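You operate a simulated robot arm through the tools that you are given. There is no shell and no other tool. Be economical: measure what you need, move in short steps, check, and stop when the job is done.

You run a simulated two-armed robot. Do the job below in one go: nothing can be reset, and whatever is moved stays where it is left.

Task
Wipe up the spill on the wall end office side top with the cloth and put it back.

Only the result counts: the job must be done as asked and must still hold three seconds after the hand-in. Knocking over, shifting, dropping, spilling or breaking anything else fails it. Flat cloth is picked up by pressing the open fingertips on it (5 to 10 N) and closing them slowly along it; thin cloth reads only 2 to 8 mm in the jaws.

Robot
Two 7-joint arms with two-finger parallel grippers on one trunk, on a base that drives. Base frame: it is fixed to the floor where the robot stands at the start and does not move with it; the origin is under the middle of the robot, x ahead of it, y to its left, z up; the surface under the hand at the start is at about z = 760. Lengths are in mm, angles in degrees, forces in N, time in s.
The left shoulder is at the start at [70, 188, 1026], the right one opposite. With the tool pointing down near the work surface each hand reaches from about 340 to 800 mm from the robot's upright axis, wherever it stands, measured 20 degrees to its own side. Payload 3.91 kg a hand.
The tool frame of a hand sits at the grasp point between the pads (the TCP): z along the fingers, y along the line on which they close. The tips reach 30 mm beyond it. Largest opening 110 mm; finger width 20, thickness 10; the body of the gripper, 48 by 112 mm, starts 55 mm behind the TCP.
Orientation is told as [roll, pitch, yaw] about the base's x, y, z axes, in that order, counted from this pose: with the fingers straight down and closing along the base's y, the tool's x points along the base's -x, its y along +y and its z along -z.

Tools
- The arms move only by the tool step_arm. It takes "left_series", "right_series" or both (then of equal length, played together; a hand with none holds still); each is text: rows parted by semicolons, each of 7 numbers parted by spaces: the shift along the base's x, y, z in units of 300 mm (1.0 is 300 mm), then the turn, a rotation vector about the base's x, y, z in units of 120 degrees (1.0 is 120 degrees), then the gripper command, from -1 (shut) to 1 (fully open), values between in proportion. In form: dx dy dz ax ay az claw; .... A call has 1 to 20 rows; each row is the pose to reach, as a shift and turn from the pose commanded when the call began. A call with a number of a shift or a turn outside -1 to 1 is refused whole. A row lasts 0.2 s, in which the tool goes at most 50 mm and 8.6 degrees; a call with a longer step from one row to the next is refused whole, and so is a gripper value outside its range. Where a pose cannot be reached the arm comes as near as it can. A force on the tool above 40 N (or 10 N above the force at the start of the call, whichever is more), or a blocked arm, ends the call early, and 0.2 s more pass. The fingers move at their own pace (about 72 mm/s each) and stop on an object; they squeeze with about 43 N. The grip force told is the motor's: it shows also when the fingers shut on nothing. Time passes only in rows, and 0.2 s behind the last, so rows that repeat a pose let the fingers close. It gives the time, the measured TCP pose, the force on the tool (base axes), the opening and the grip force at its end, in the units of the frame above (readings bear some noise), with the torque about the TCP (base axes, N m) and any sound that the robot's microphone picked up, and new pictures: "pictures" is both (left out), scene, wrist or none (wrist: the cameras of the hands that moved).
- Cameras (640 x 400 px; columns grow to the right, rows downward): "scene" is now at [126, 11.7, 1231.3]; the picture's right is [0.16, -0.99, 0.00], its down [-0.77, -0.13, -0.63] and it looks along [0.62, 0.10, -0.78] (base axes); focal length 214 px, centre (320, 200). "left" rides on the left gripper at [72, -17, -103] in its tool frame; the picture's right is [0.23, 0.97, 0.00], its down [-0.76, 0.18, -0.62] and it looks along [-0.61, 0.14, 0.78] (tool axes); focal length 222 px, centre (320, 200). "right" rides on the right gripper at [72, 17, -103] in its tool frame; the picture's right is [-0.23, 0.97, 0.00], its down [-0.76, -0.18, -0.62] and it looks along [-0.61, -0.14, 0.78] (tool axes); focal length 222 px, centre (320, 200). There is no depth. A picture from a camera that has moved, and an enlarged one, comes with that camera's place and axes in the base frame and with its lens.
- raise_lower(by): slides the trunk up (or, below 0, down) by that many mm; the arms and the scene camera ride with it, the base frame stays. It gives what a move gives, with no picture.
- drive_base(legs): drives the robot by 1 to 6 legs, each [ahead, turn to the left] in mm and degrees, along the robot's own axes; the way and the turn of a leg run together, so that a leg with both is an arc; at most 1500 mm and 180 degrees a leg. The arms and the cameras ride along, it lands a little off, and it stops where it bumps. It gives what a move gives, and a new picture of the scene camera.
- turn_head(pan, tilt): turns the head with the scene camera to pan (to the left, within 86 degrees either way) and tilt (down, from -29 to 69), counted from straight ahead of the robot. It gives what a move gives, and a new picture of the scene camera.
- inspect(camera, box): a new picture of the part [left, top, right, bottom] of that camera's present view, enlarged. It takes no simulated time.
- close_job(): hands the job in; it is judged then, once.

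Go step by step. Nothing tells you exact positions but the pictures and the camera data: compare them with the known pose of the tool, close in by small moves and look again before you grip or let go. The budget is 120 turns and 260 pictures, counting those below and the enlarged ones. Unless the task says otherwise, let go and move clear before handing in, and close with one line.

The tools are called after "Call:" as a command line: name --argument value ..., lists and objects as JSON in quotes. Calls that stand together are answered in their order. step_arm: Moves the arms, as the interface text tells. Its arguments: {"type":"object","properties":{"left_series":{"type":"string"},"right_series":{"type":"string"},"pictures":{"type":"string","enum":["both","scene","wrist","none"]}},"required":[]} The other tools are called the same way: raise_lower (by) slides the trunk up or down; drive_base (legs) drives the base; turn_head (pan, tilt) turns the head that bears the scene camera; inspect (camera, box) takes an enlarged picture of a part of a camera's view; close_job () hands the job in.

At the start:

```text
t: 0.0
left_tcp_pos: [540.6, 329.9, 1033.0]
left_tool_rot: [0.1, 0.0, 0.0]
left_ft_force: [-0.1, 0.6, -0.3]
left_torque: [0.0, -0.02, 0.03]
left_width: 110.2
left_gripper_force: 0.0
right_tcp_pos: [378.1, -81.6, 1078.6]
right_tool_rot: [0.0, 0.0, 0.1]
right_ft_force: [-0.4, -0.1, 0.9]
right_torque: [-0.01, 0.0, -0.02]
right_width: 110.1
right_gripper_force: 0.0
trunk travel left (down, up): [-536.0, 404.0]
robot x, y, heading: [-2.8, 1.2, 0.0]
head pan, tilt: [9.3, 51.1]
```

scene: 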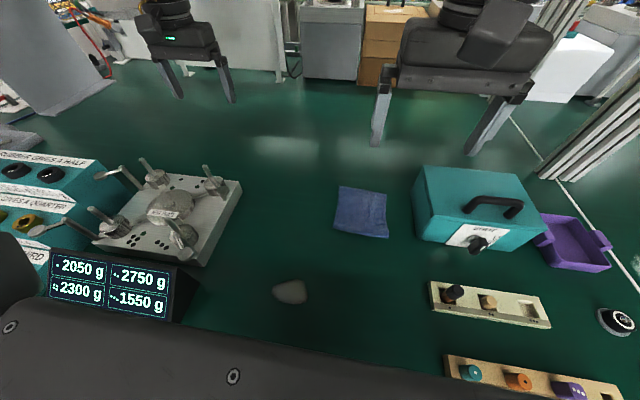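
right: 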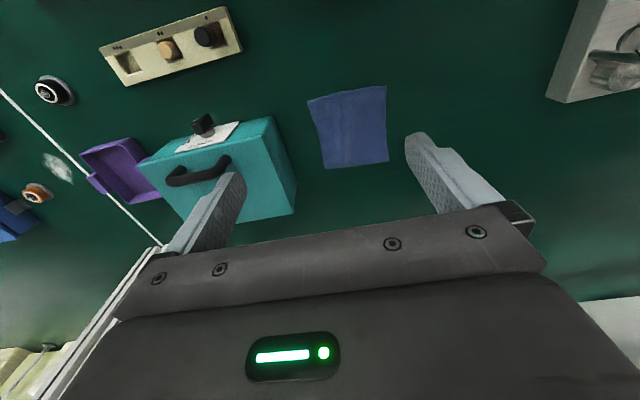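
left: 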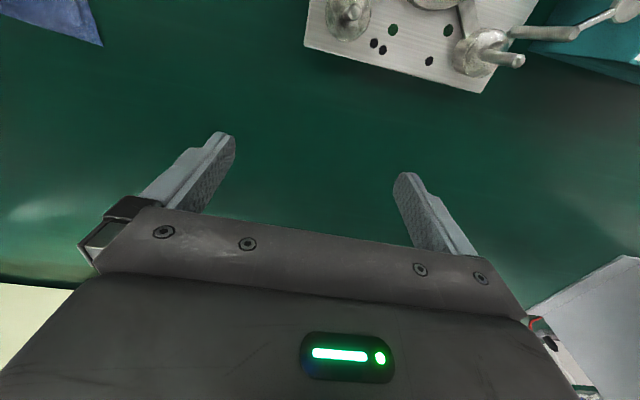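

The cloth is near (477,-44). There is a pale patch near (248,94) and maybe another one past the white line on the right, so I'll look around to work out which area the task names.

Call:
turn_head --pan -50 --tilt 35

Call:
turn_head --pan 50 --tilt 35

Call:
turn_head --pan 0 --tilt 5

```text
t: 1.3
left_tcp_pos: [541.0, 331.3, 1031.7]
left_tool_rot: [0.0, 0.0, 0.0]
left_ft_force: [0.4, 0.0, 0.5]
left_torque: [0.02, -0.02, -0.02]
left_width: 110.1
left_gripper_force: 0.0
right_tcp_pos: [376.7, -81.4, 1078.6]
right_tool_rot: [0.0, 0.1, 0.1]
right_ft_force: [-0.5, -0.2, 0.2]
right_torque: [-0.02, 0.03, -0.02]
right_width: 110.0
right_gripper_force: 0.0
trunk travel left (down, up): [-536.0, 404.0]
robot x, y, heading: [-1.6, -2.0, -0.1]
head pan, tilt: [-50.0, 35.0]
camera scene: at [107.7, -67.9, 1254.5], right [-0.77, -0.64, 0.0], down [-0.37, 0.44, -0.82], along [0.53, -0.63, -0.57], focal length 214 px, centre (320, 200)
```

scene: 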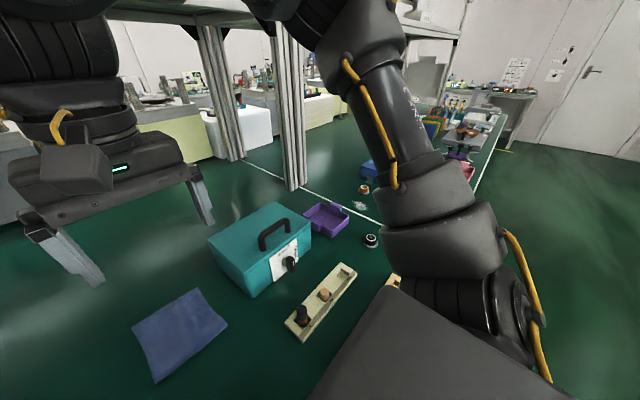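

```text
t: 3.0
left_tcp_pos: [541.4, 331.4, 1032.8]
left_tool_rot: [0.1, 0.0, 0.0]
left_ft_force: [0.0, 0.5, 0.3]
left_torque: [0.01, 0.02, 0.0]
left_width: 110.0
left_gripper_force: 0.0
right_tcp_pos: [377.3, -81.0, 1079.2]
right_tool_rot: [-0.1, 0.0, 0.2]
right_ft_force: [0.1, 0.3, 0.2]
right_torque: [0.02, -0.02, 0.01]
right_width: 110.1
right_gripper_force: 0.1
trunk travel left (down, up): [-536.0, 404.0]
robot x, y, heading: [-1.7, -2.3, -0.0]
head pan, tilt: [50.0, 35.0]
camera scene: at [107.7, 66.9, 1254.5], right [0.77, -0.64, 0.0], down [-0.37, -0.44, -0.82], along [0.53, 0.63, -0.57], focal length 214 px, centre (320, 200)
```

scene: 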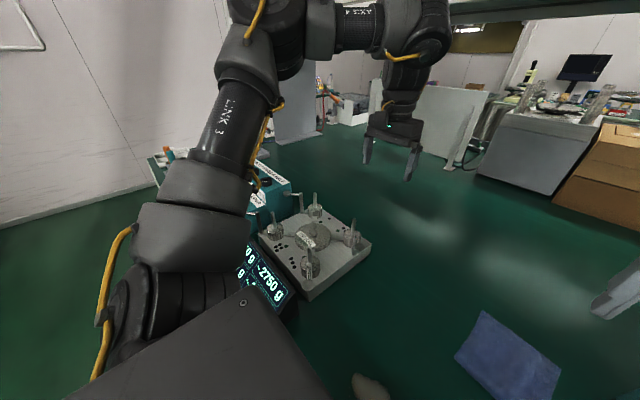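

```text
t: 4.2
left_tcp_pos: [541.6, 330.3, 1032.6]
left_tool_rot: [0.0, -0.1, 0.0]
left_ft_force: [0.4, 0.1, 0.6]
left_torque: [0.0, 0.01, 0.0]
left_width: 110.0
left_gripper_force: 0.1
right_tcp_pos: [376.9, -81.2, 1079.4]
right_tool_rot: [0.1, 0.0, 0.0]
right_ft_force: [1.1, 0.0, -0.6]
right_torque: [0.01, -0.01, 0.01]
right_width: 109.8
right_gripper_force: 0.1
trunk travel left (down, up): [-536.0, 404.0]
robot x, y, heading: [0.2, 1.0, -0.3]
head pan, tilt: [0.0, 5.0]
camera scene: at [142.9, -0.4, 1302.7], right [0.0, -1.0, 0.0], down [-0.09, 0.0, -1.0], along [1.0, 0.0, -0.09], focal length 214 px, centre (320, 200)
```

scene: 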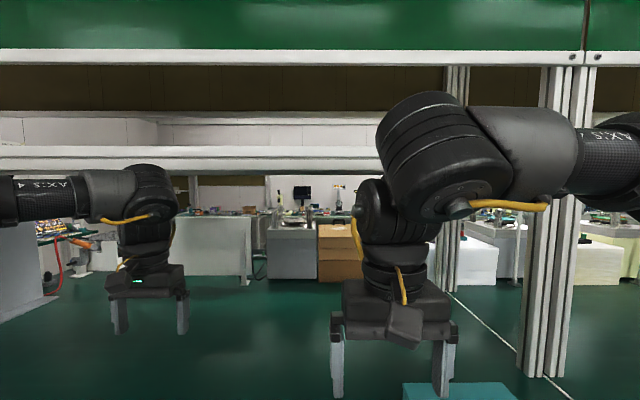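

I need a closer look at both candidate patches, and at any signs or labels.

Call:
turn_head --pan 10 --tilt 65

Call:
inspect --camera "scene" --box '[200, 130, 400, 255]'

Call:
inspect --camera "right" --box '[0, 70, 160, 250]'

Call:
turn_head --pan -75 --tilt 25

Call:
turn_head --pan 80 --tilt 20

```text
t: 5.5
left_tcp_pos: [541.9, 330.9, 1032.8]
left_tool_rot: [0.0, 0.0, 0.0]
left_ft_force: [0.3, -0.1, -0.4]
left_torque: [-0.02, 0.01, -0.03]
left_width: 110.0
left_gripper_force: 0.0
right_tcp_pos: [377.8, -82.1, 1080.4]
right_tool_rot: [-0.1, 0.0, 0.1]
right_ft_force: [0.5, 0.0, -0.6]
right_torque: [-0.04, -0.03, 0.01]
right_width: 110.2
right_gripper_force: 0.1
trunk travel left (down, up): [-536.0, 404.0]
robot x, y, heading: [-3.6, 4.1, 0.1]
head pan, tilt: [10.0, 65.0]
camera scene: at [110.8, 10.0, 1214.7], right [0.17, -0.98, 0.0], down [-0.89, -0.16, -0.42], along [0.42, 0.07, -0.91], focal length 214 px, centre (320, 200)
```

scene: 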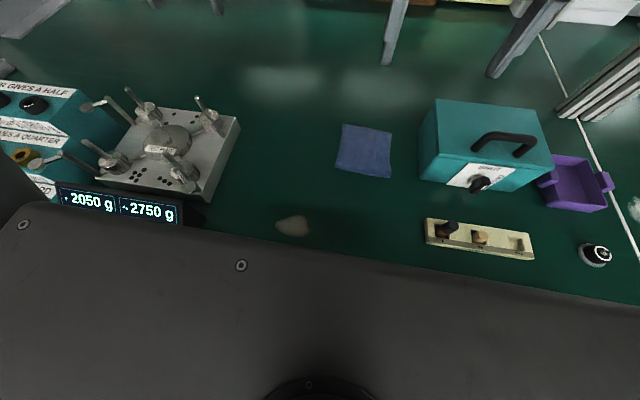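

```text
3.20 times, centred on (300, 192) of scene
camera zoom: at [110.8, 10.0, 1214.7], right [0.17, -0.98, 0.0], down [-0.89, -0.16, -0.42], along [0.42, 0.07, -0.91], focal length 686 px, centre (384, 224)
```

zoom: 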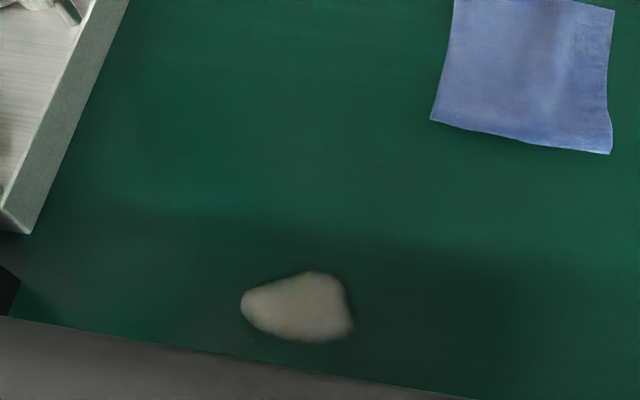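

```text
2.22 times, centred on (80, 160) of right
camera zoom: at [304.1, -64.9, 1182.0], right [0.23, 0.97, 0.0], down [0.76, -0.18, 0.62], along [0.61, -0.14, -0.78], focal length 494 px, centre (853, 289)
```

zoom: 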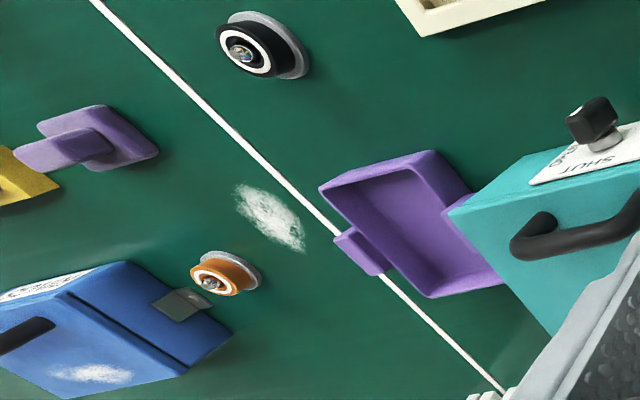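

```text
t: 7.1
left_tcp_pos: [541.2, 330.7, 1031.8]
left_tool_rot: [0.1, 0.0, 0.0]
left_ft_force: [-0.1, 0.9, 0.2]
left_torque: [0.0, -0.04, -0.03]
left_width: 109.9
left_gripper_force: 0.0
right_tcp_pos: [377.1, -82.1, 1078.1]
right_tool_rot: [0.1, 0.0, 0.1]
right_ft_force: [0.5, -0.3, -0.1]
right_torque: [0.0, -0.01, 0.01]
right_width: 110.1
right_gripper_force: 0.1
trunk travel left (down, up): [-536.0, 404.0]
robot x, y, heading: [1.2, -1.7, 0.0]
head pan, tilt: [-75.0, 25.0]
camera scene: at [74.9, -89.5, 1270.3], right [-0.97, -0.26, 0.0], down [-0.11, 0.41, -0.91], along [0.23, -0.88, -0.42], focal length 214 px, centre (320, 200)
```

scene: 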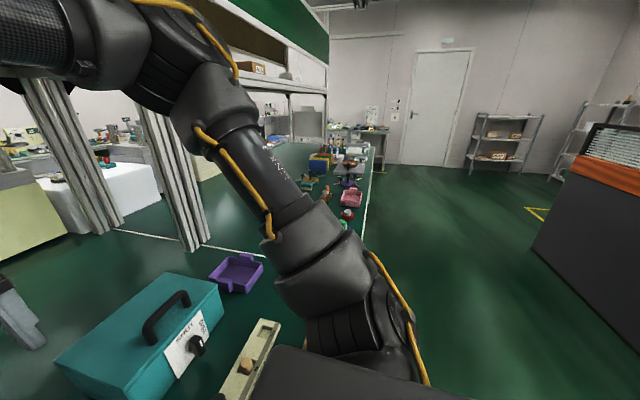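

```text
t: 9.5
left_tcp_pos: [540.9, 331.3, 1032.7]
left_tool_rot: [0.0, 0.0, -0.1]
left_ft_force: [0.2, -0.4, -0.5]
left_torque: [0.03, 0.02, -0.01]
left_width: 109.8
left_gripper_force: 0.0
right_tcp_pos: [377.0, -80.7, 1079.1]
right_tool_rot: [0.0, 0.2, 0.1]
right_ft_force: [-0.2, 0.2, 0.9]
right_torque: [-0.03, 0.02, -0.01]
right_width: 110.0
right_gripper_force: 0.0
trunk travel left (down, up): [-536.0, 404.0]
robot x, y, heading: [1.1, 3.3, 0.2]
head pan, tilt: [80.0, 20.0]
camera scene: at [67.2, 91.2, 1278.4], right [0.98, -0.17, 0.0], down [-0.06, -0.34, -0.94], along [0.16, 0.93, -0.34], focal length 214 px, centre (320, 200)
```

scene: 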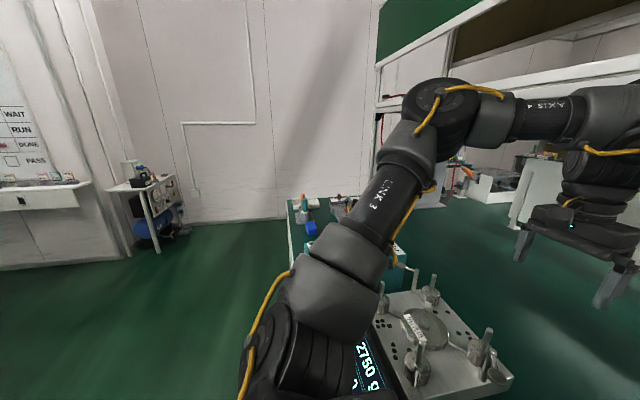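

The pale blob at (248,94) looks like a liquid spill. I'll raise the trunk and check that there isn't another spill on a different bench top.

Call:
raise_lower --by 250

Call:
turn_head --pan -40 --tilt 40

Call:
inspect --camera "scene" --box '[280, 60, 480, 185]'

Call:
turn_head --pan 20 --tilt 40

Call:
turn_head --pan 75 --tilt 40

```text
t: 12.1
left_tcp_pos: [540.9, 330.2, 1282.7]
left_tool_rot: [0.0, 0.0, 0.0]
left_ft_force: [-0.9, -0.3, 0.5]
left_torque: [0.0, 0.03, 0.02]
left_width: 110.2
left_gripper_force: 0.0
right_tcp_pos: [377.6, -80.6, 1329.4]
right_tool_rot: [0.0, 0.1, 0.0]
right_ft_force: [0.2, -0.8, 0.3]
right_torque: [0.03, -0.01, -0.04]
right_width: 109.8
right_gripper_force: 0.1
trunk travel left (down, up): [-786.0, 154.0]
robot x, y, heading: [-0.4, -1.6, -0.1]
head pan, tilt: [80.0, 20.0]
```

```text
t: 14.1
left_tcp_pos: [541.4, 330.6, 1282.7]
left_tool_rot: [0.0, 0.1, 0.0]
left_ft_force: [0.8, -0.7, 1.3]
left_torque: [-0.02, -0.02, -0.06]
left_width: 109.9
left_gripper_force: 0.1
right_tcp_pos: [377.4, -81.7, 1330.6]
right_tool_rot: [0.0, 0.0, 0.1]
right_ft_force: [0.4, 0.3, -0.1]
right_torque: [0.01, -0.02, -0.03]
right_width: 110.0
right_gripper_force: 0.0
trunk travel left (down, up): [-786.0, 154.0]
robot x, y, heading: [-2.6, 0.1, 0.1]
head pan, tilt: [-40.0, 40.0]
camera scene: at [116.2, -55.1, 1497.0], right [-0.64, -0.77, 0.0], down [-0.49, 0.41, -0.77], along [0.59, -0.49, -0.64], focal length 214 px, centre (320, 200)
```

scene: 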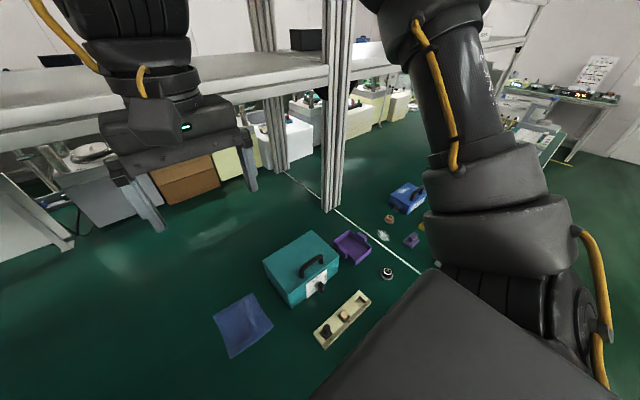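

```text
3.20 times, centred on (380, 122) of scene
camera zoom: at [116.2, -55.1, 1497.0], right [-0.64, -0.77, 0.0], down [-0.49, 0.41, -0.77], along [0.59, -0.49, -0.64], focal length 686 px, centre (128, 448)
```

zoom: 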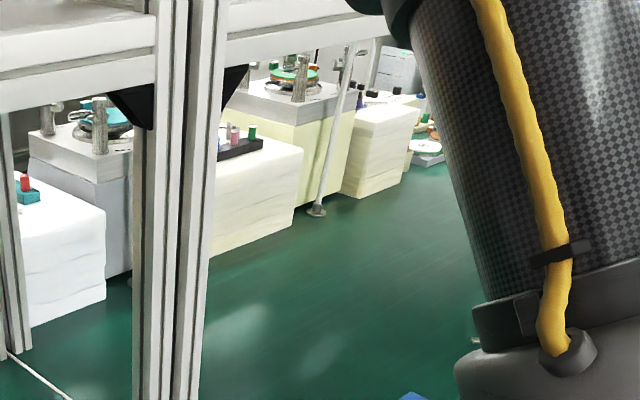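

```text
t: 15.4
left_tcp_pos: [542.3, 331.4, 1281.1]
left_tool_rot: [0.0, 0.0, 0.1]
left_ft_force: [0.1, -0.1, 0.1]
left_torque: [0.02, 0.0, 0.0]
left_width: 110.2
left_gripper_force: 0.0
right_tcp_pos: [377.4, -81.4, 1329.3]
right_tool_rot: [0.0, -0.1, 0.1]
right_ft_force: [-0.3, 0.5, 0.5]
right_torque: [0.03, -0.01, 0.02]
right_width: 110.2
right_gripper_force: 0.0
trunk travel left (down, up): [-786.0, 154.0]
robot x, y, heading: [-0.5, -0.6, 0.0]
head pan, tilt: [20.0, 40.0]
camera scene: at [131.0, 28.5, 1497.0], right [0.34, -0.94, 0.0], down [-0.6, -0.22, -0.77], along [0.72, 0.26, -0.64], focal length 214 px, centre (320, 200)
```

scene: 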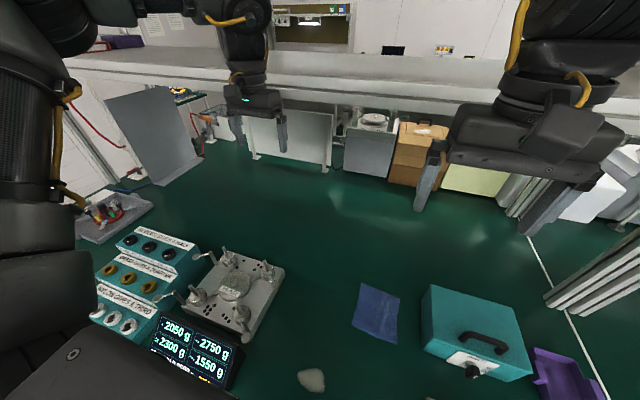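

```text
t: 16.6
left_tcp_pos: [542.3, 330.2, 1282.8]
left_tool_rot: [0.0, 0.0, 0.0]
left_ft_force: [0.1, -0.6, 0.7]
left_torque: [-0.01, -0.02, -0.03]
left_width: 109.9
left_gripper_force: 0.1
right_tcp_pos: [377.6, -82.2, 1328.7]
right_tool_rot: [0.0, 0.0, 0.2]
right_ft_force: [-0.1, 1.1, -0.2]
right_torque: [-0.03, 0.0, -0.04]
right_width: 110.1
right_gripper_force: 0.1
trunk travel left (down, up): [-786.0, 154.0]
robot x, y, heading: [-0.5, -2.2, -0.1]
head pan, tilt: [75.0, 40.0]
camera scene: at [73.2, 81.6, 1497.0], right [0.97, -0.26, 0.0], down [-0.17, -0.62, -0.77], along [0.2, 0.74, -0.64], focal length 214 px, centre (320, 200)
```

scene: 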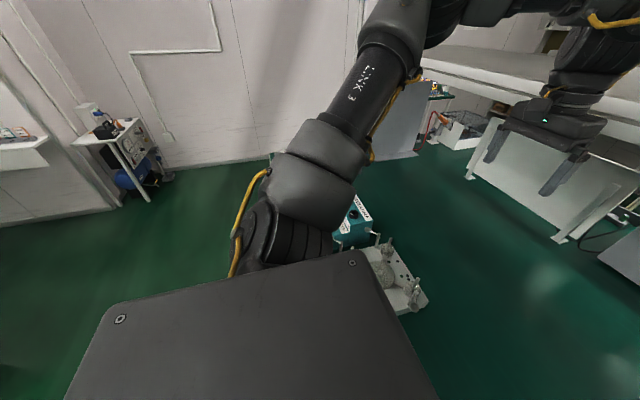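

There are two candidates: the pale blob on the top beside the wall, left of the seam, and a white patch past the seam on the other top. The wall-end one is at about (248,92), too close to the robot for its reach. I'll back off 220 mm and bring the trunk back down.

Call:
drive_base --legs '[[-220, 0]]'

Call:
raise_lower --by -250

Call:
turn_head --pan 0 --tilt 50

```text
t: 18.3
left_tcp_pos: [330.0, 330.7, 1282.0]
left_tool_rot: [-0.1, 0.3, -0.2]
left_ft_force: [0.5, 0.0, -0.7]
left_torque: [-0.04, 0.05, 0.01]
left_width: 109.6
left_gripper_force: 0.1
right_tcp_pos: [165.4, -81.9, 1328.6]
right_tool_rot: [0.0, 0.2, -0.2]
right_ft_force: [0.0, -0.2, -0.1]
right_torque: [0.01, 0.02, -0.01]
right_width: 109.9
right_gripper_force: 0.1
trunk travel left (down, up): [-786.0, 154.0]
robot x, y, heading: [-216.7, 1.2, -0.3]
head pan, tilt: [75.0, 40.0]
camera scene: at [-138.4, 81.8, 1496.7], right [0.97, -0.26, 0.0], down [-0.17, -0.62, -0.77], along [0.2, 0.74, -0.64], focal length 214 px, centre (320, 200)
```

scene: 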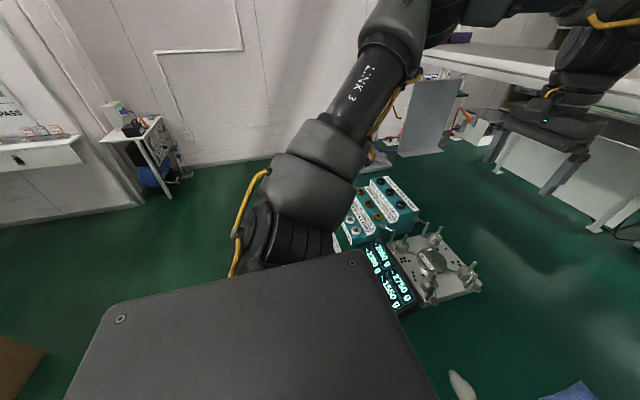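

```text
t: 20.9
left_tcp_pos: [327.1, 330.3, 1033.3]
left_tool_rot: [0.0, 0.0, -0.1]
left_ft_force: [-0.2, 0.3, 0.2]
left_torque: [0.0, 0.04, 0.0]
left_width: 109.8
left_gripper_force: 0.0
right_tcp_pos: [161.8, -83.0, 1079.3]
right_tool_rot: [0.0, 0.0, -0.1]
right_ft_force: [0.0, -0.4, -0.2]
right_torque: [0.0, -0.03, -0.01]
right_width: 109.9
right_gripper_force: 0.0
trunk travel left (down, up): [-536.0, 404.0]
robot x, y, heading: [-213.1, -0.8, -0.1]
head pan, tilt: [75.0, 40.0]
```

```text
t: 22.4
left_tcp_pos: [326.6, 330.4, 1032.2]
left_tool_rot: [0.1, 0.0, -0.1]
left_ft_force: [-0.8, -0.5, 0.3]
left_torque: [-0.01, 0.02, 0.0]
left_width: 110.3
left_gripper_force: 0.1
right_tcp_pos: [162.1, -82.7, 1078.5]
right_tool_rot: [0.1, 0.1, -0.1]
right_ft_force: [0.2, -0.4, 0.0]
right_torque: [-0.02, 0.03, 0.0]
right_width: 110.1
right_gripper_force: 0.1
trunk travel left (down, up): [-536.0, 404.0]
robot x, y, heading: [-216.1, 0.6, -0.1]
head pan, tilt: [0.0, 50.0]
camera scene: at [-86.7, -0.5, 1232.8], right [0.0, -1.0, 0.0], down [-0.77, 0.0, -0.64], along [0.64, 0.0, -0.77], focal length 214 px, centre (320, 200)
```

scene: 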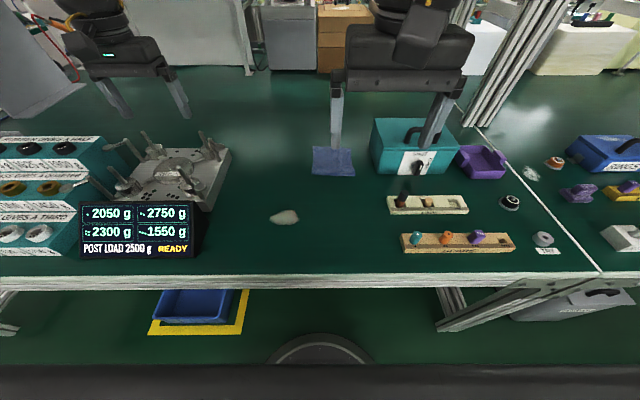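

This view is much clearer, with the table edge near x≈150. I'll zoom in to measure the cloth and spill precisely.

Call:
inspect --camera "scene" --box '[230, 125, 410, 237]'

Call:
inspect --camera "scene" --box '[480, 120, 640, 270]'

```text
3.56 times, centred on (320, 181) of scene
camera zoom: at [-86.7, -0.5, 1232.8], right [0.0, -1.0, 0.0], down [-0.77, 0.0, -0.64], along [0.64, 0.0, -0.77], focal length 763 px, centre (320, 268)
```

zoom: 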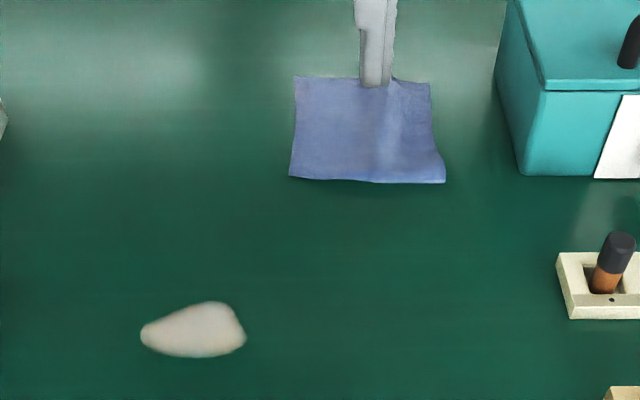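

```text
2.67 times, centred on (560, 195) of scene
camera zoom: at [-86.7, -0.5, 1232.8], right [0.0, -1.0, 0.0], down [-0.77, 0.0, -0.64], along [0.64, 0.0, -0.77], focal length 572 px, centre (-320, 213)
```

zoom: 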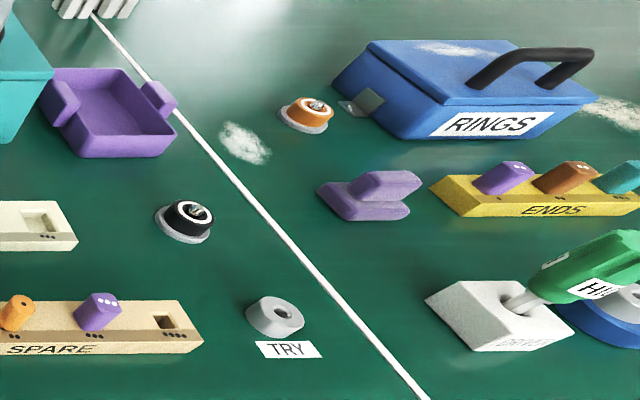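

The cloth covers x 408–553, y −111 to 26, centred at (481,−43). The spill covers x 220–272, y 56–135. I'll bring the right hand over the cloth.

Call:
step_arm --right_series "0.143 0.019 -0.043 0 0 0 0.6; 0.286 0.038 -0.086 0 0 0 0.2; 0.429 0.057 -0.13 0 0 0 -0.2; 0.571 0.076 -0.172 0 0 0 -0.2; 0.714 0.095 -0.215 0 0 0 -0.2; 0.857 0.114 -0.258 0 0 0 -0.2; 1 0.132 -0.3 0 0 0 -0.2; 1 0.132 -0.3 0 0 0 -0.2"

```text
t: 24.1
left_tcp_pos: [326.1, 329.5, 1033.1]
left_tool_rot: [0.0, 0.0, -0.2]
left_ft_force: [-1.1, 0.4, 0.3]
left_torque: [0.02, 0.01, -0.01]
left_width: 109.9
left_gripper_force: 0.1
right_tcp_pos: [366.3, -14.5, 977.6]
right_tool_rot: [0.2, -0.1, -0.2]
right_ft_force: [-0.1, 0.8, 0.0]
right_torque: [0.0, 0.02, -0.01]
right_width: 44.0
right_gripper_force: 0.1
right hand out of reach, approached as far as the arm can: row 5, 6, 7, 8
trunk travel left (down, up): [-536.0, 404.0]
robot x, y, heading: [-214.8, 4.2, 0.0]
head pan, tilt: [0.0, 50.0]
camera scene: at [-87.3, -0.8, 1232.9], right [0.0, -1.0, 0.0], down [-0.77, 0.0, -0.64], along [0.64, 0.0, -0.77], focal length 214 px, centre (320, 200)
camera right: at [292.9, 2.5, 1080.8], right [0.23, 0.97, 0.0], down [0.76, -0.18, 0.62], along [0.61, -0.14, -0.78], focal length 222 px, centre (320, 200)
```

scene: 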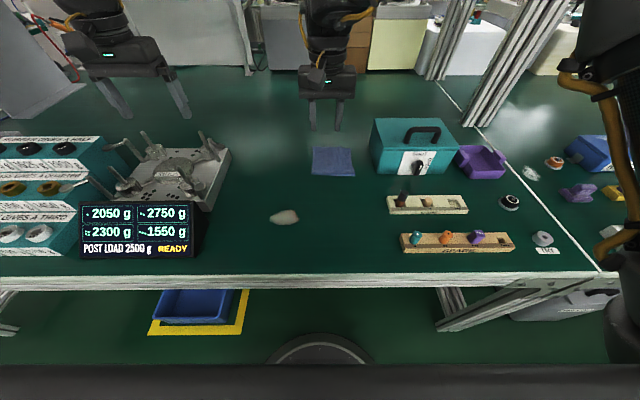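
right: 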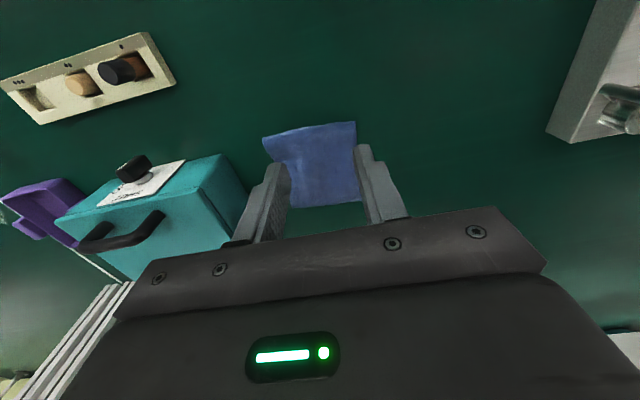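

The arm fell short at this height, so I'll come down first and see whether it reaches further.

Call:
step_arm --right_series "0 0 -0.1 0 0 0 -0.2; 0 0 -0.2 0 0 0 -0.2; 0 0 -0.3 0 0 0 -0.2; 0 0 -0.4 0 0 0 -0.2; 0 0 -0.4 0 0 0 -0.2" --pictures "none"

```text
t: 25.4
left_tcp_pos: [327.1, 329.6, 1032.3]
left_tool_rot: [-0.1, -0.1, -0.1]
left_ft_force: [-0.2, 0.7, 0.3]
left_torque: [0.01, -0.01, -0.01]
left_width: 109.9
left_gripper_force: 0.1
right_tcp_pos: [365.0, -15.1, 858.0]
right_tool_rot: [0.1, 0.0, 0.0]
right_ft_force: [0.5, 0.6, 0.8]
right_torque: [-0.05, -0.03, 0.0]
right_width: 44.2
right_gripper_force: 0.0
trunk travel left (down, up): [-536.0, 404.0]
robot x, y, heading: [-215.5, 4.1, -0.1]
head pan, tilt: [0.0, 50.0]
```

Call:
step_arm --right_series "0.13 -0.03 0 0 0 0 -0.2; 0.26 -0.06 0 0 0 0 -0.2; 0.387 -0.093 0 0 0 0 -0.2; 0.387 -0.093 0 0 0 0 -0.2"

```text
t: 26.4
left_tcp_pos: [327.3, 330.1, 1031.9]
left_tool_rot: [-0.1, 0.0, 0.0]
left_ft_force: [-0.7, 0.8, -1.1]
left_torque: [0.0, -0.01, 0.0]
left_width: 109.8
left_gripper_force: 0.0
right_tcp_pos: [377.3, -13.9, 858.7]
right_tool_rot: [0.1, 0.0, -0.2]
right_ft_force: [0.0, 0.4, -0.5]
right_torque: [0.03, -0.01, 0.03]
right_width: 44.1
right_gripper_force: 0.0
right hand out of reach, approached as far as the arm can: row 1, 2, 3, 4
trunk travel left (down, up): [-536.0, 404.0]
robot x, y, heading: [-216.1, -1.9, -0.2]
head pan, tilt: [0.0, 50.0]
camera scene: at [-86.8, -0.4, 1232.8], right [0.0, -1.0, 0.0], down [-0.77, 0.0, -0.64], along [0.64, 0.0, -0.77], focal length 214 px, centre (320, 200)
camera right: at [304.0, 3.1, 961.0], right [0.23, 0.97, 0.0], down [0.76, -0.18, 0.62], along [0.61, -0.14, -0.78], focal length 222 px, centre (320, 200)
```

scene: 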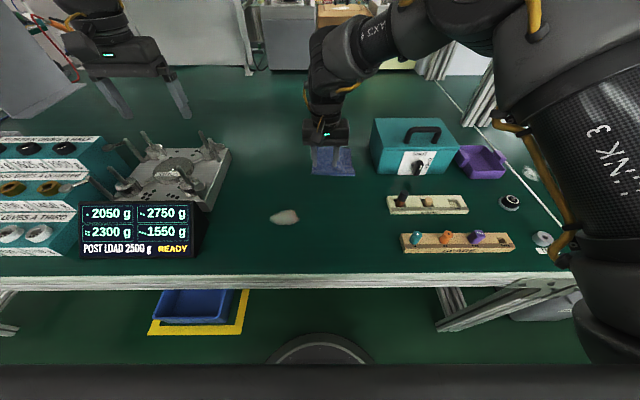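
right: 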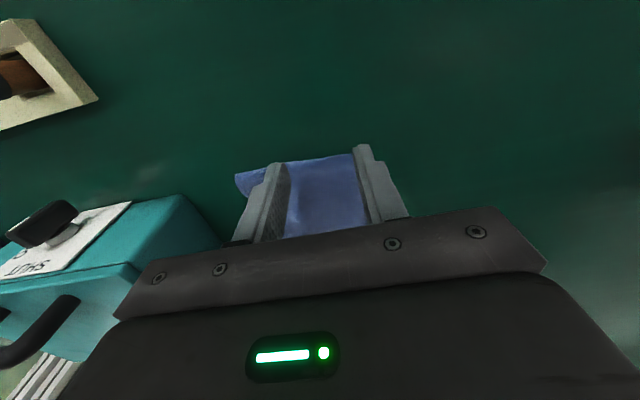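

The right arm tops out about 590 mm from the axis at this bearing. Driving forward 120 mm puts the hand over the cloth, and the path there is clear.

Call:
drive_base --legs '[[120, 0]]'

Call:
step_arm --right_series "-0.03 -0.09 -0.05 0 0 0 -0.2; -0.03 -0.09 -0.1 0 0 0 -0.2"

```text
t: 27.6
left_tcp_pos: [445.8, 331.1, 1032.0]
left_tool_rot: [0.1, 0.1, 0.0]
left_ft_force: [-0.4, 0.5, -0.2]
left_torque: [-0.01, 0.02, -0.01]
left_width: 109.9
left_gripper_force: 0.1
right_tcp_pos: [497.9, -13.7, 859.1]
right_tool_rot: [0.1, -0.1, -0.2]
right_ft_force: [0.5, 0.1, 0.3]
right_torque: [-0.03, 0.03, 0.01]
right_width: 44.1
right_gripper_force: 0.1
trunk travel left (down, up): [-536.0, 404.0]
robot x, y, heading: [-94.7, -1.6, 0.1]
head pan, tilt: [0.0, 50.0]
camera scene: at [33.5, -0.6, 1232.8], right [0.0, -1.0, 0.0], down [-0.77, 0.0, -0.64], along [0.64, 0.0, -0.77], focal length 214 px, centre (320, 200)
```

scene: 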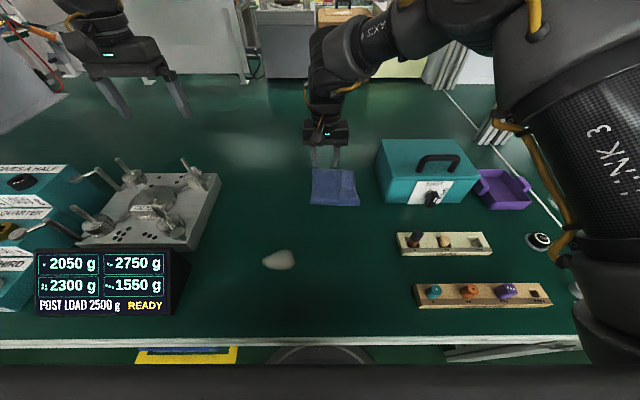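

```text
t: 28.2
left_tcp_pos: [447.5, 331.9, 1031.4]
left_tool_rot: [-0.2, 0.2, 0.1]
left_ft_force: [0.8, -0.2, -0.3]
left_torque: [-0.02, 0.0, 0.01]
left_width: 109.8
left_gripper_force: 0.1
right_tcp_pos: [486.9, -38.8, 827.6]
right_tool_rot: [0.0, -0.1, -0.2]
right_ft_force: [0.3, 0.6, -0.6]
right_torque: [-0.02, 0.02, -0.01]
right_width: 44.3
right_gripper_force: 0.1
trunk travel left (down, up): [-536.0, 404.0]
robot x, y, heading: [-92.6, 2.5, -0.1]
head pan, tilt: [0.0, 50.0]
camera scene: at [34.5, 0.6, 1232.6], right [0.0, -1.0, 0.0], down [-0.77, 0.0, -0.64], along [0.64, 0.0, -0.77], focal length 214 px, centre (320, 200)
camera right: at [413.4, -21.8, 930.3], right [0.23, 0.97, 0.0], down [0.76, -0.18, 0.62], along [0.61, -0.14, -0.78], focal length 222 px, centre (320, 200)
```

scene: 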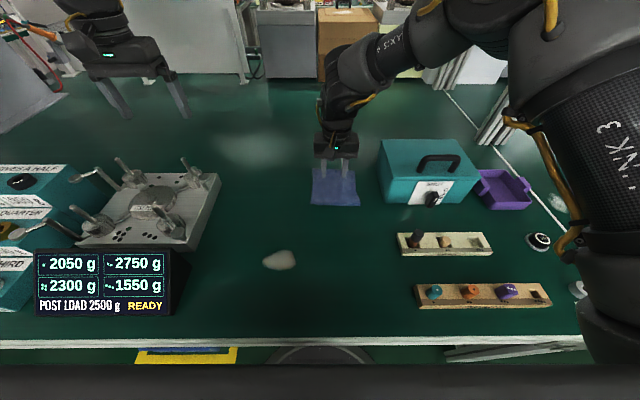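
right: 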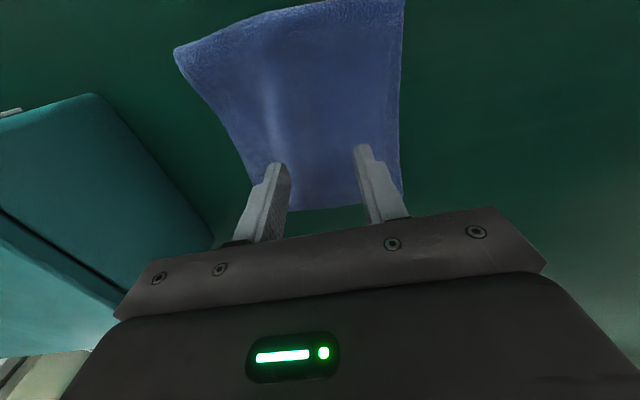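

The hand is centred over the cloth. I'll lower it to near contact.

Call:
step_arm --right_series "0 -0.01 -0.06 0 0 0 -0.2; 0 -0.01 -0.11 0 0 0 -0.2; 0 -0.01 -0.115 0 0 0 -0.2; 0 -0.01 -0.115 0 0 0 -0.2" --pictures "none"

```text
t: 29.2
left_tcp_pos: [446.6, 331.2, 1032.0]
left_tool_rot: [0.0, 0.0, 0.0]
left_ft_force: [0.7, 0.3, -0.2]
left_torque: [0.01, 0.0, 0.01]
left_width: 109.8
left_gripper_force: 0.2
right_tcp_pos: [481.6, -39.0, 794.5]
right_tool_rot: [0.2, -0.1, -0.4]
right_ft_force: [0.1, 0.5, -0.5]
right_torque: [0.04, 0.01, 0.02]
right_width: 43.9
right_gripper_force: 0.0
right hand out of reach, approached as far as the arm can: row 1, 2, 3, 4
trunk travel left (down, up): [-536.0, 404.0]
robot x, y, heading: [-95.0, -0.3, 0.0]
head pan, tilt: [0.0, 50.0]
```

Call:
step_arm --right_series "-0.02 -0.005 -0.005 0 0 0 -0.2; -0.02 -0.005 -0.01 0 0 0 -0.2; -0.02 -0.005 -0.01 0 0 0 -0.2" --pictures "none"

```text
t: 30.0
left_tcp_pos: [445.7, 330.4, 1032.0]
left_tool_rot: [0.1, 0.0, 0.0]
left_ft_force: [0.2, 0.6, -0.6]
left_torque: [0.0, 0.0, 0.0]
left_width: 110.0
left_gripper_force: 0.1
right_tcp_pos: [477.8, -41.4, 791.2]
right_tool_rot: [0.2, -0.1, -0.1]
right_ft_force: [0.0, 0.1, 3.3]
right_torque: [-0.03, 0.04, 0.0]
right_width: 44.0
right_gripper_force: 0.1
trunk travel left (down, up): [-536.0, 404.0]
robot x, y, heading: [-96.6, 1.1, -0.2]
head pan, tilt: [0.0, 50.0]
```

Light contact at 3.3 N. I'll press a little more, then close slowly.

Call:
step_arm --right_series "0 0 -0.004 0 0 0 -0.2; 0 0 -0.004 0 0 0 -0.2" --pictures "none"

```text
t: 30.6
left_tcp_pos: [445.4, 330.3, 1032.8]
left_tool_rot: [0.0, 0.0, 0.0]
left_ft_force: [0.0, -0.1, -0.3]
left_torque: [-0.02, 0.0, 0.0]
left_width: 110.2
left_gripper_force: 0.2
right_tcp_pos: [476.5, -41.5, 792.0]
right_tool_rot: [0.2, -0.3, -0.1]
right_ft_force: [1.8, -1.4, 13.4]
right_torque: [-0.17, -0.02, 0.04]
right_width: 44.0
right_gripper_force: 0.1
trunk travel left (down, up): [-536.0, 404.0]
robot x, y, heading: [-94.5, -1.4, -0.0]
head pan, tilt: [0.0, 50.0]
```

Call:
step_arm --right_series "0 0 0.0018 0 0 0 -0.2; 0 0 0.0018 0 0 0 -0.27; 0 0 0.0018 0 0 0 -0.34; 0 0 0.0018 0 0 0 -0.41; 0 0 0.0018 0 0 0 -0.48; 0 0 0.0018 0 0 0 -0.55; 0 0 0.0018 0 0 0 -0.62; 0 0 0.0018 0 0 0 -0.69; 0 0 0.0018 0 0 0 -0.76; 0 0 0.0018 0 0 0 -0.83; 0 0 0.0018 0 0 0 -0.9; 0 0 0.0018 0 0 0 -0.97; 0 0 0.0018 0 0 0 -1; 0 0 0.0018 0 0 0 -1"

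```text
t: 33.6
left_tcp_pos: [445.5, 329.9, 1032.6]
left_tool_rot: [0.0, 0.0, 0.0]
left_ft_force: [0.3, -1.0, 0.0]
left_torque: [0.02, -0.01, -0.01]
left_width: 109.9
left_gripper_force: 0.0
right_tcp_pos: [476.2, -40.8, 792.8]
right_tool_rot: [0.1, -0.1, -0.2]
right_ft_force: [-0.4, 1.2, 10.0]
right_torque: [-0.02, 0.02, 0.01]
right_width: 2.8
right_gripper_force: 42.7
trunk travel left (down, up): [-536.0, 404.0]
robot x, y, heading: [-95.0, -0.6, -0.3]
head pan, tilt: [0.0, 50.0]
camera scene: at [32.0, -0.4, 1232.9], right [0.0, -1.0, 0.0], down [-0.77, 0.0, -0.64], along [0.64, 0.0, -0.77], focal length 214 px, centre (320, 200)
camera right: at [403.1, -24.7, 894.4], right [0.23, 0.97, 0.0], down [0.76, -0.18, 0.62], along [0.61, -0.14, -0.78], focal length 222 px, centre (320, 200)
```

scene: 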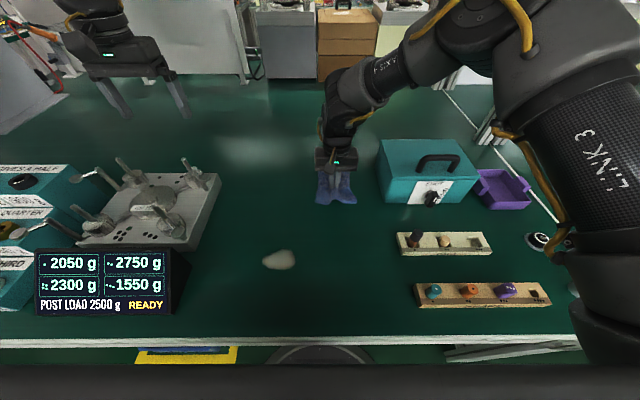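
right: 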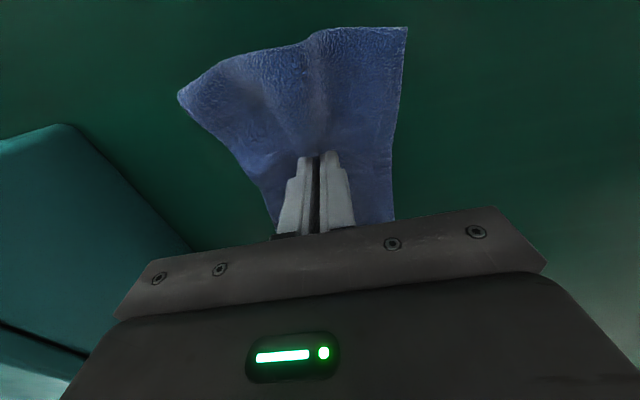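

It's gripped at 2.8 mm. I'll lift it and carry it over to the spill.

Call:
step_arm --right_series "0 0 0.08 0 0 0 -1; 0 0 0.2 0 0 0 -1; -0.1 0.05 0.25 0 0 0 -1; -0.22 0.12 0.25 0 0 0 -1; -0.34 0.19 0.25 0 0 0 -1; -0.46 0.27 0.25 0 0 0 -1; -0.58 0.34 0.25 0 0 0 -1; -0.7 0.41 0.25 0 0 0 -1; -0.767 0.452 0.25 0 0 0 -1; -0.767 0.452 0.25 0 0 0 -1"

```text
t: 35.8
left_tcp_pos: [447.5, 331.5, 1032.8]
left_tool_rot: [0.0, 0.0, -0.1]
left_ft_force: [0.2, 0.4, -0.7]
left_torque: [0.0, 0.0, 0.01]
left_width: 110.2
left_gripper_force: 0.1
right_tcp_pos: [246.1, 91.8, 867.1]
right_tool_rot: [0.2, -0.1, -0.3]
right_ft_force: [-0.7, -0.8, -0.8]
right_torque: [0.0, 0.03, -0.02]
right_width: 3.0
right_gripper_force: 43.6
trunk travel left (down, up): [-536.0, 404.0]
robot x, y, heading: [-97.6, 0.3, 0.0]
head pan, tilt: [0.0, 50.0]
camera scene: at [33.4, -0.8, 1232.8], right [0.0, -1.0, 0.0], down [-0.77, 0.0, -0.64], along [0.64, 0.0, -0.77], focal length 214 px, centre (320, 200)
camera right: at [173.8, 108.0, 969.2], right [0.23, 0.97, 0.0], down [0.76, -0.18, 0.62], along [0.61, -0.14, -0.78], focal length 222 px, centre (320, 200)
```

scene: 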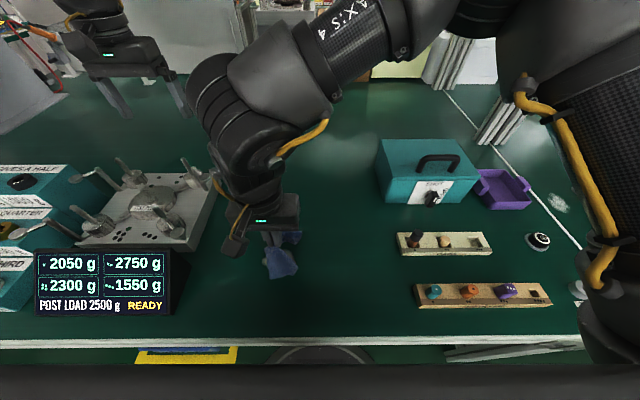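
right: 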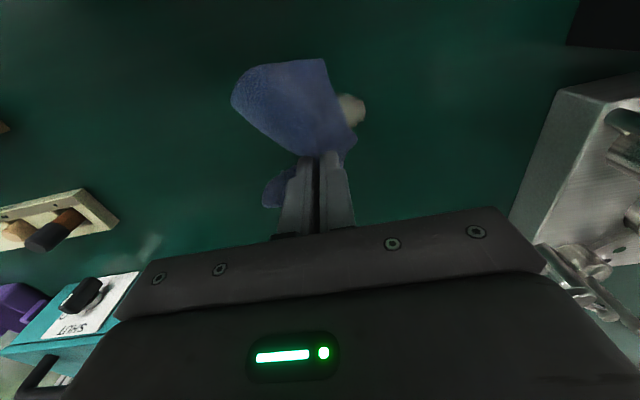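

The cloth is above the spill. I'll lower it into light contact.

Call:
step_arm --right_series "0 0 -0.12 0 0 0 -1; 0 0 -0.2 0 0 0 -1; 0 0 -0.235 0 0 0 -1; 0 0 -0.245 0 0 0 -1; 0 0 -0.245 0 0 0 -1" --pictures "wrist"

```text
t: 37.0
left_tcp_pos: [445.6, 330.3, 1033.7]
left_tool_rot: [0.0, 0.1, 0.0]
left_ft_force: [0.3, -0.3, 0.0]
left_torque: [0.01, -0.04, 0.0]
left_width: 109.9
left_gripper_force: 0.0
right_tcp_pos: [246.7, 93.9, 794.1]
right_tool_rot: [0.1, -0.2, -0.2]
right_ft_force: [-1.6, 0.3, 20.0]
right_torque: [0.1, 0.06, -0.01]
right_width: 2.9
right_gripper_force: 43.3
trunk travel left (down, up): [-536.0, 404.0]
robot x, y, heading: [-92.6, 0.4, -0.1]
head pan, tilt: [0.0, 50.0]
camera right: at [172.9, 109.8, 896.3], right [0.23, 0.97, 0.0], down [0.76, -0.18, 0.62], along [0.61, -0.14, -0.78], focal length 222 px, centre (320, 200)
```

right: 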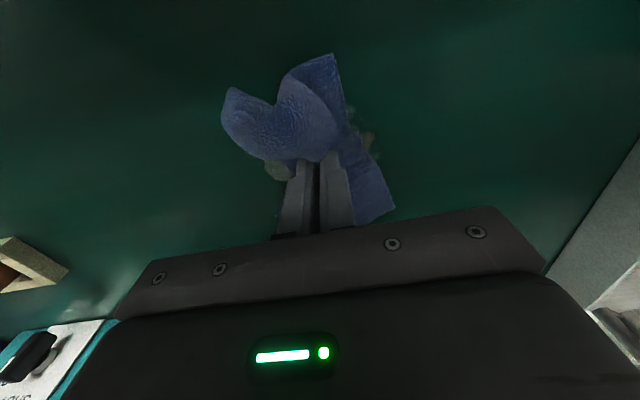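

Contact is 20 N and the patch is already fading. I'll ease off 1 mm and sweep over the spill area.

Call:
step_arm --right_series "0 0.08 0.003 0 0 0 -1; 0 0.16 0.003 0 0 0 -1; 0 0.08 0.003 0 0 0 -1; 0 0 0.003 0 0 0 -1; 0 -0.08 0.003 0 0 0 -1; 0 -0.16 0.003 0 0 0 -1; 0.06 -0.16 0.003 0 0 0 -1; 0.06 -0.08 0.003 0 0 0 -1; 0.06 0 0.003 0 0 0 -1; 0.06 0.08 0.003 0 0 0 -1; 0.06 0.16 0.003 0 0 0 -1; 0 0.16 0.003 0 0 0 -1; -0.06 0.16 0.003 0 0 0 -1; -0.06 0.08 0.003 0 0 0 -1; -0.06 0 0.003 0 0 0 -1; -0.06 -0.08 0.003 0 0 0 -1; -0.06 -0.16 0.003 0 0 0 -1; 0 -0.16 0.003 0 0 0 -1; 0 -0.16 0.003 0 0 0 -1"

```text
t: 41.0
left_tcp_pos: [445.5, 330.1, 1033.1]
left_tool_rot: [0.0, -0.2, 0.0]
left_ft_force: [0.4, 0.3, 0.2]
left_torque: [0.0, -0.03, 0.01]
left_width: 110.0
left_gripper_force: 0.1
right_tcp_pos: [245.3, 44.3, 793.9]
right_tool_rot: [0.2, -0.2, -0.1]
right_ft_force: [-6.9, -2.1, 21.0]
right_torque: [-0.08, 0.34, 0.01]
right_width: 3.1
right_gripper_force: 42.5
trunk travel left (down, up): [-536.0, 404.0]
robot x, y, heading: [-96.9, 2.4, -0.1]
head pan, tilt: [0.0, 50.0]
camera scene: at [30.5, -1.1, 1233.1], right [0.0, -1.0, 0.0], down [-0.76, 0.0, -0.64], along [0.64, 0.0, -0.76], focal length 214 px, centre (320, 200)
camera right: at [171.6, 61.2, 895.9], right [0.23, 0.97, 0.0], down [0.76, -0.18, 0.63], along [0.61, -0.14, -0.78], focal length 222 px, centre (320, 200)
```

scene: 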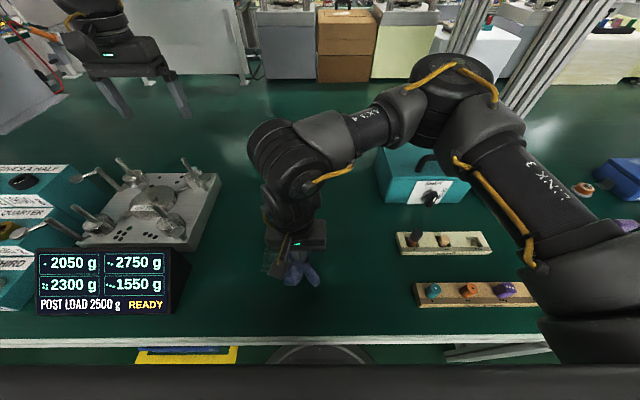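
right: 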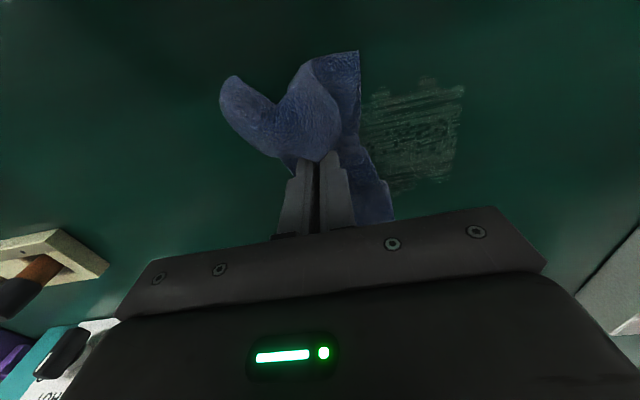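

A smear film remains over roughly x 215–285, y 60–137. I'll keep wiping with strokes closer together.

Call:
step_arm --right_series "-0.05 0 0.002 0 0 0 -1; -0.11 0 0.002 0 0 0 -1; -0.11 0.11 0.002 0 0 0 -1; -0.11 0.22 0.002 0 0 0 -1; -0.11 0.34 0.002 0 0 0 -1; -0.07 0.34 0.002 0 0 0 -1; -0.07 0.22 0.002 0 0 0 -1; -0.07 0.11 0.002 0 0 0 -1; -0.07 0 0.002 0 0 0 -1; -0.035 0 0.002 0 0 0 -1; -0.035 0.11 0.002 0 0 0 -1; -0.035 0.22 0.002 0 0 0 -1; -0.035 0.34 0.002 0 0 0 -1; 0 0.34 0.002 0 0 0 -1; 0 0.22 0.002 0 0 0 -1; 0 0.11 0.002 0 0 0 -1; 0 0 0.002 0 0 0 -1; 0.035 0 0.002 0 0 0 -1" --pictures "none"

Call:
step_arm --right_series "0 0.11 0 0 0 0 -1; 0 0.22 0 0 0 0 -1; 0 0.34 0 0 0 0 -1; 0.035 0.34 0 0 0 0 -1; 0.035 0.22 0 0 0 0 -1; 0.035 0.11 0 0 0 0 -1; 0.035 0 0 0 0 0 -1; 0.07 0 0 0 0 0 -1; 0.07 0.11 0 0 0 0 -1; 0.07 0.22 0 0 0 0 -1; 0.07 0.34 0 0 0 0 -1; 0.105 0.34 0 0 0 0 -1; 0.105 0.22 0 0 0 0 -1; 0.105 0.11 0 0 0 0 -1; 0.105 0 0 0 0 0 -1; 0.105 -0.05 0 0 0 0 -1" --pictures "wrist"

```text
t: 44.8
left_tcp_pos: [446.2, 330.9, 1032.8]
left_tool_rot: [0.0, 0.0, -0.1]
left_ft_force: [-0.6, 0.4, 0.1]
left_torque: [-0.02, 0.02, -0.04]
left_width: 109.9
left_gripper_force: 0.2
right_tcp_pos: [257.1, 45.7, 794.8]
right_tool_rot: [0.1, 0.1, -0.2]
right_ft_force: [-1.0, -0.7, 4.3]
right_torque: [-0.02, 0.07, -0.02]
right_width: 3.2
right_gripper_force: 43.1
right hand out of reach, approached as far as the arm can: row 5, 6
trunk travel left (down, up): [-536.0, 404.0]
robot x, y, heading: [-92.9, -0.4, 0.2]
head pan, tilt: [0.0, 50.0]
```

```text
t: 48.2
left_tcp_pos: [446.4, 329.5, 1031.4]
left_tool_rot: [-0.1, 0.0, 0.1]
left_ft_force: [0.8, -0.1, -0.4]
left_torque: [0.02, 0.0, -0.02]
left_width: 110.0
left_gripper_force: 0.1
right_tcp_pos: [288.3, 29.3, 795.1]
right_tool_rot: [0.1, -0.2, -0.1]
right_ft_force: [0.3, 0.8, 2.1]
right_torque: [-0.01, 0.0, 0.0]
right_width: 2.9
right_gripper_force: 42.9
trunk travel left (down, up): [-536.0, 404.0]
robot x, y, heading: [-91.5, -1.0, -0.2]
head pan, tilt: [0.0, 50.0]
camera right: at [215.1, 46.2, 896.8], right [0.23, 0.97, 0.0], down [0.76, -0.18, 0.62], along [0.61, -0.14, -0.78], focal length 222 px, centre (320, 200)
```

right: 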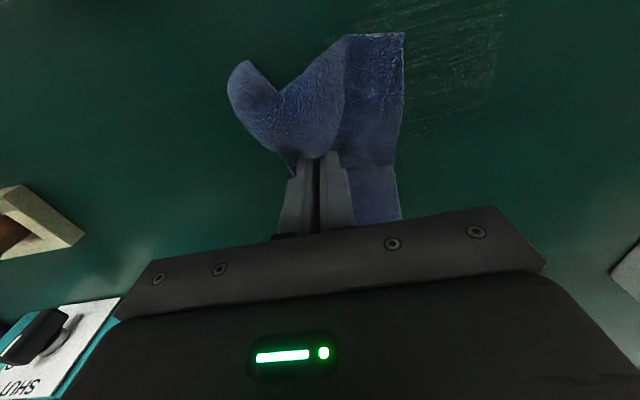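

It's getting fainter, but the pressing force has dropped. I'll press slightly harder and wipe crosswise.

Call:
step_arm --right_series "0 0.07 -0.003 0 0 0 -1; -0.12 0.07 -0.003 0 0 0 -1; -0.24 0.07 -0.003 0 0 0 -1; -0.24 0.11 -0.003 0 0 0 -1; -0.12 0.11 -0.003 0 0 0 -1; 0 0.11 -0.003 0 0 0 -1; 0 0.15 -0.003 0 0 0 -1; -0.12 0.15 -0.003 0 0 0 -1; -0.24 0.15 -0.003 0 0 0 -1; -0.24 0.19 -0.003 0 0 0 -1; -0.12 0.19 -0.003 0 0 0 -1; 0 0.19 -0.003 0 0 0 -1; 0 0.23 -0.003 0 0 0 -1; -0.12 0.23 -0.003 0 0 0 -1; -0.24 0.23 -0.003 0 0 0 -1; -0.24 0.27 -0.003 0 0 0 -1; -0.12 0.27 -0.003 0 0 0 -1; 0 0.27 -0.003 0 0 0 -1; 0 0.27 -0.003 0 0 0 -1" --pictures "wrist"

```text
t: 52.2
left_tcp_pos: [445.0, 331.0, 1032.3]
left_tool_rot: [0.0, 0.0, 0.0]
left_ft_force: [-0.1, 0.6, 0.1]
left_torque: [0.0, 0.01, 0.02]
left_width: 109.9
left_gripper_force: 0.1
right_tcp_pos: [287.1, 110.3, 794.1]
right_tool_rot: [0.1, -0.1, -0.2]
right_ft_force: [-1.5, -0.7, 3.7]
right_torque: [0.0, 0.07, 0.01]
right_width: 2.9
right_gripper_force: 43.1
trunk travel left (down, up): [-536.0, 404.0]
robot x, y, heading: [-98.1, 0.6, 0.1]
head pan, tilt: [0.0, 50.0]
camera right: at [214.4, 126.8, 896.4], right [0.23, 0.97, 0.0], down [0.76, -0.18, 0.62], along [0.61, -0.14, -0.78], focal length 222 px, centre (320, 200)
```

right: 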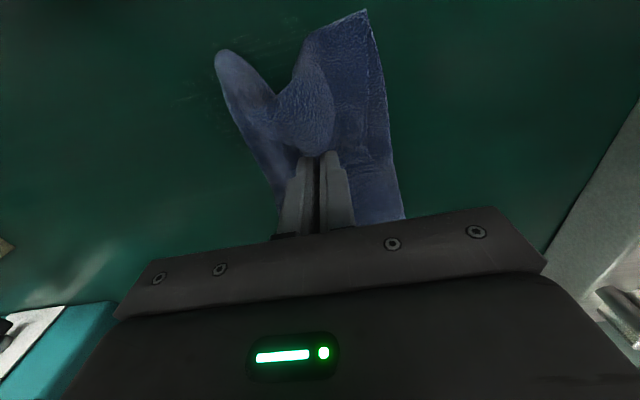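

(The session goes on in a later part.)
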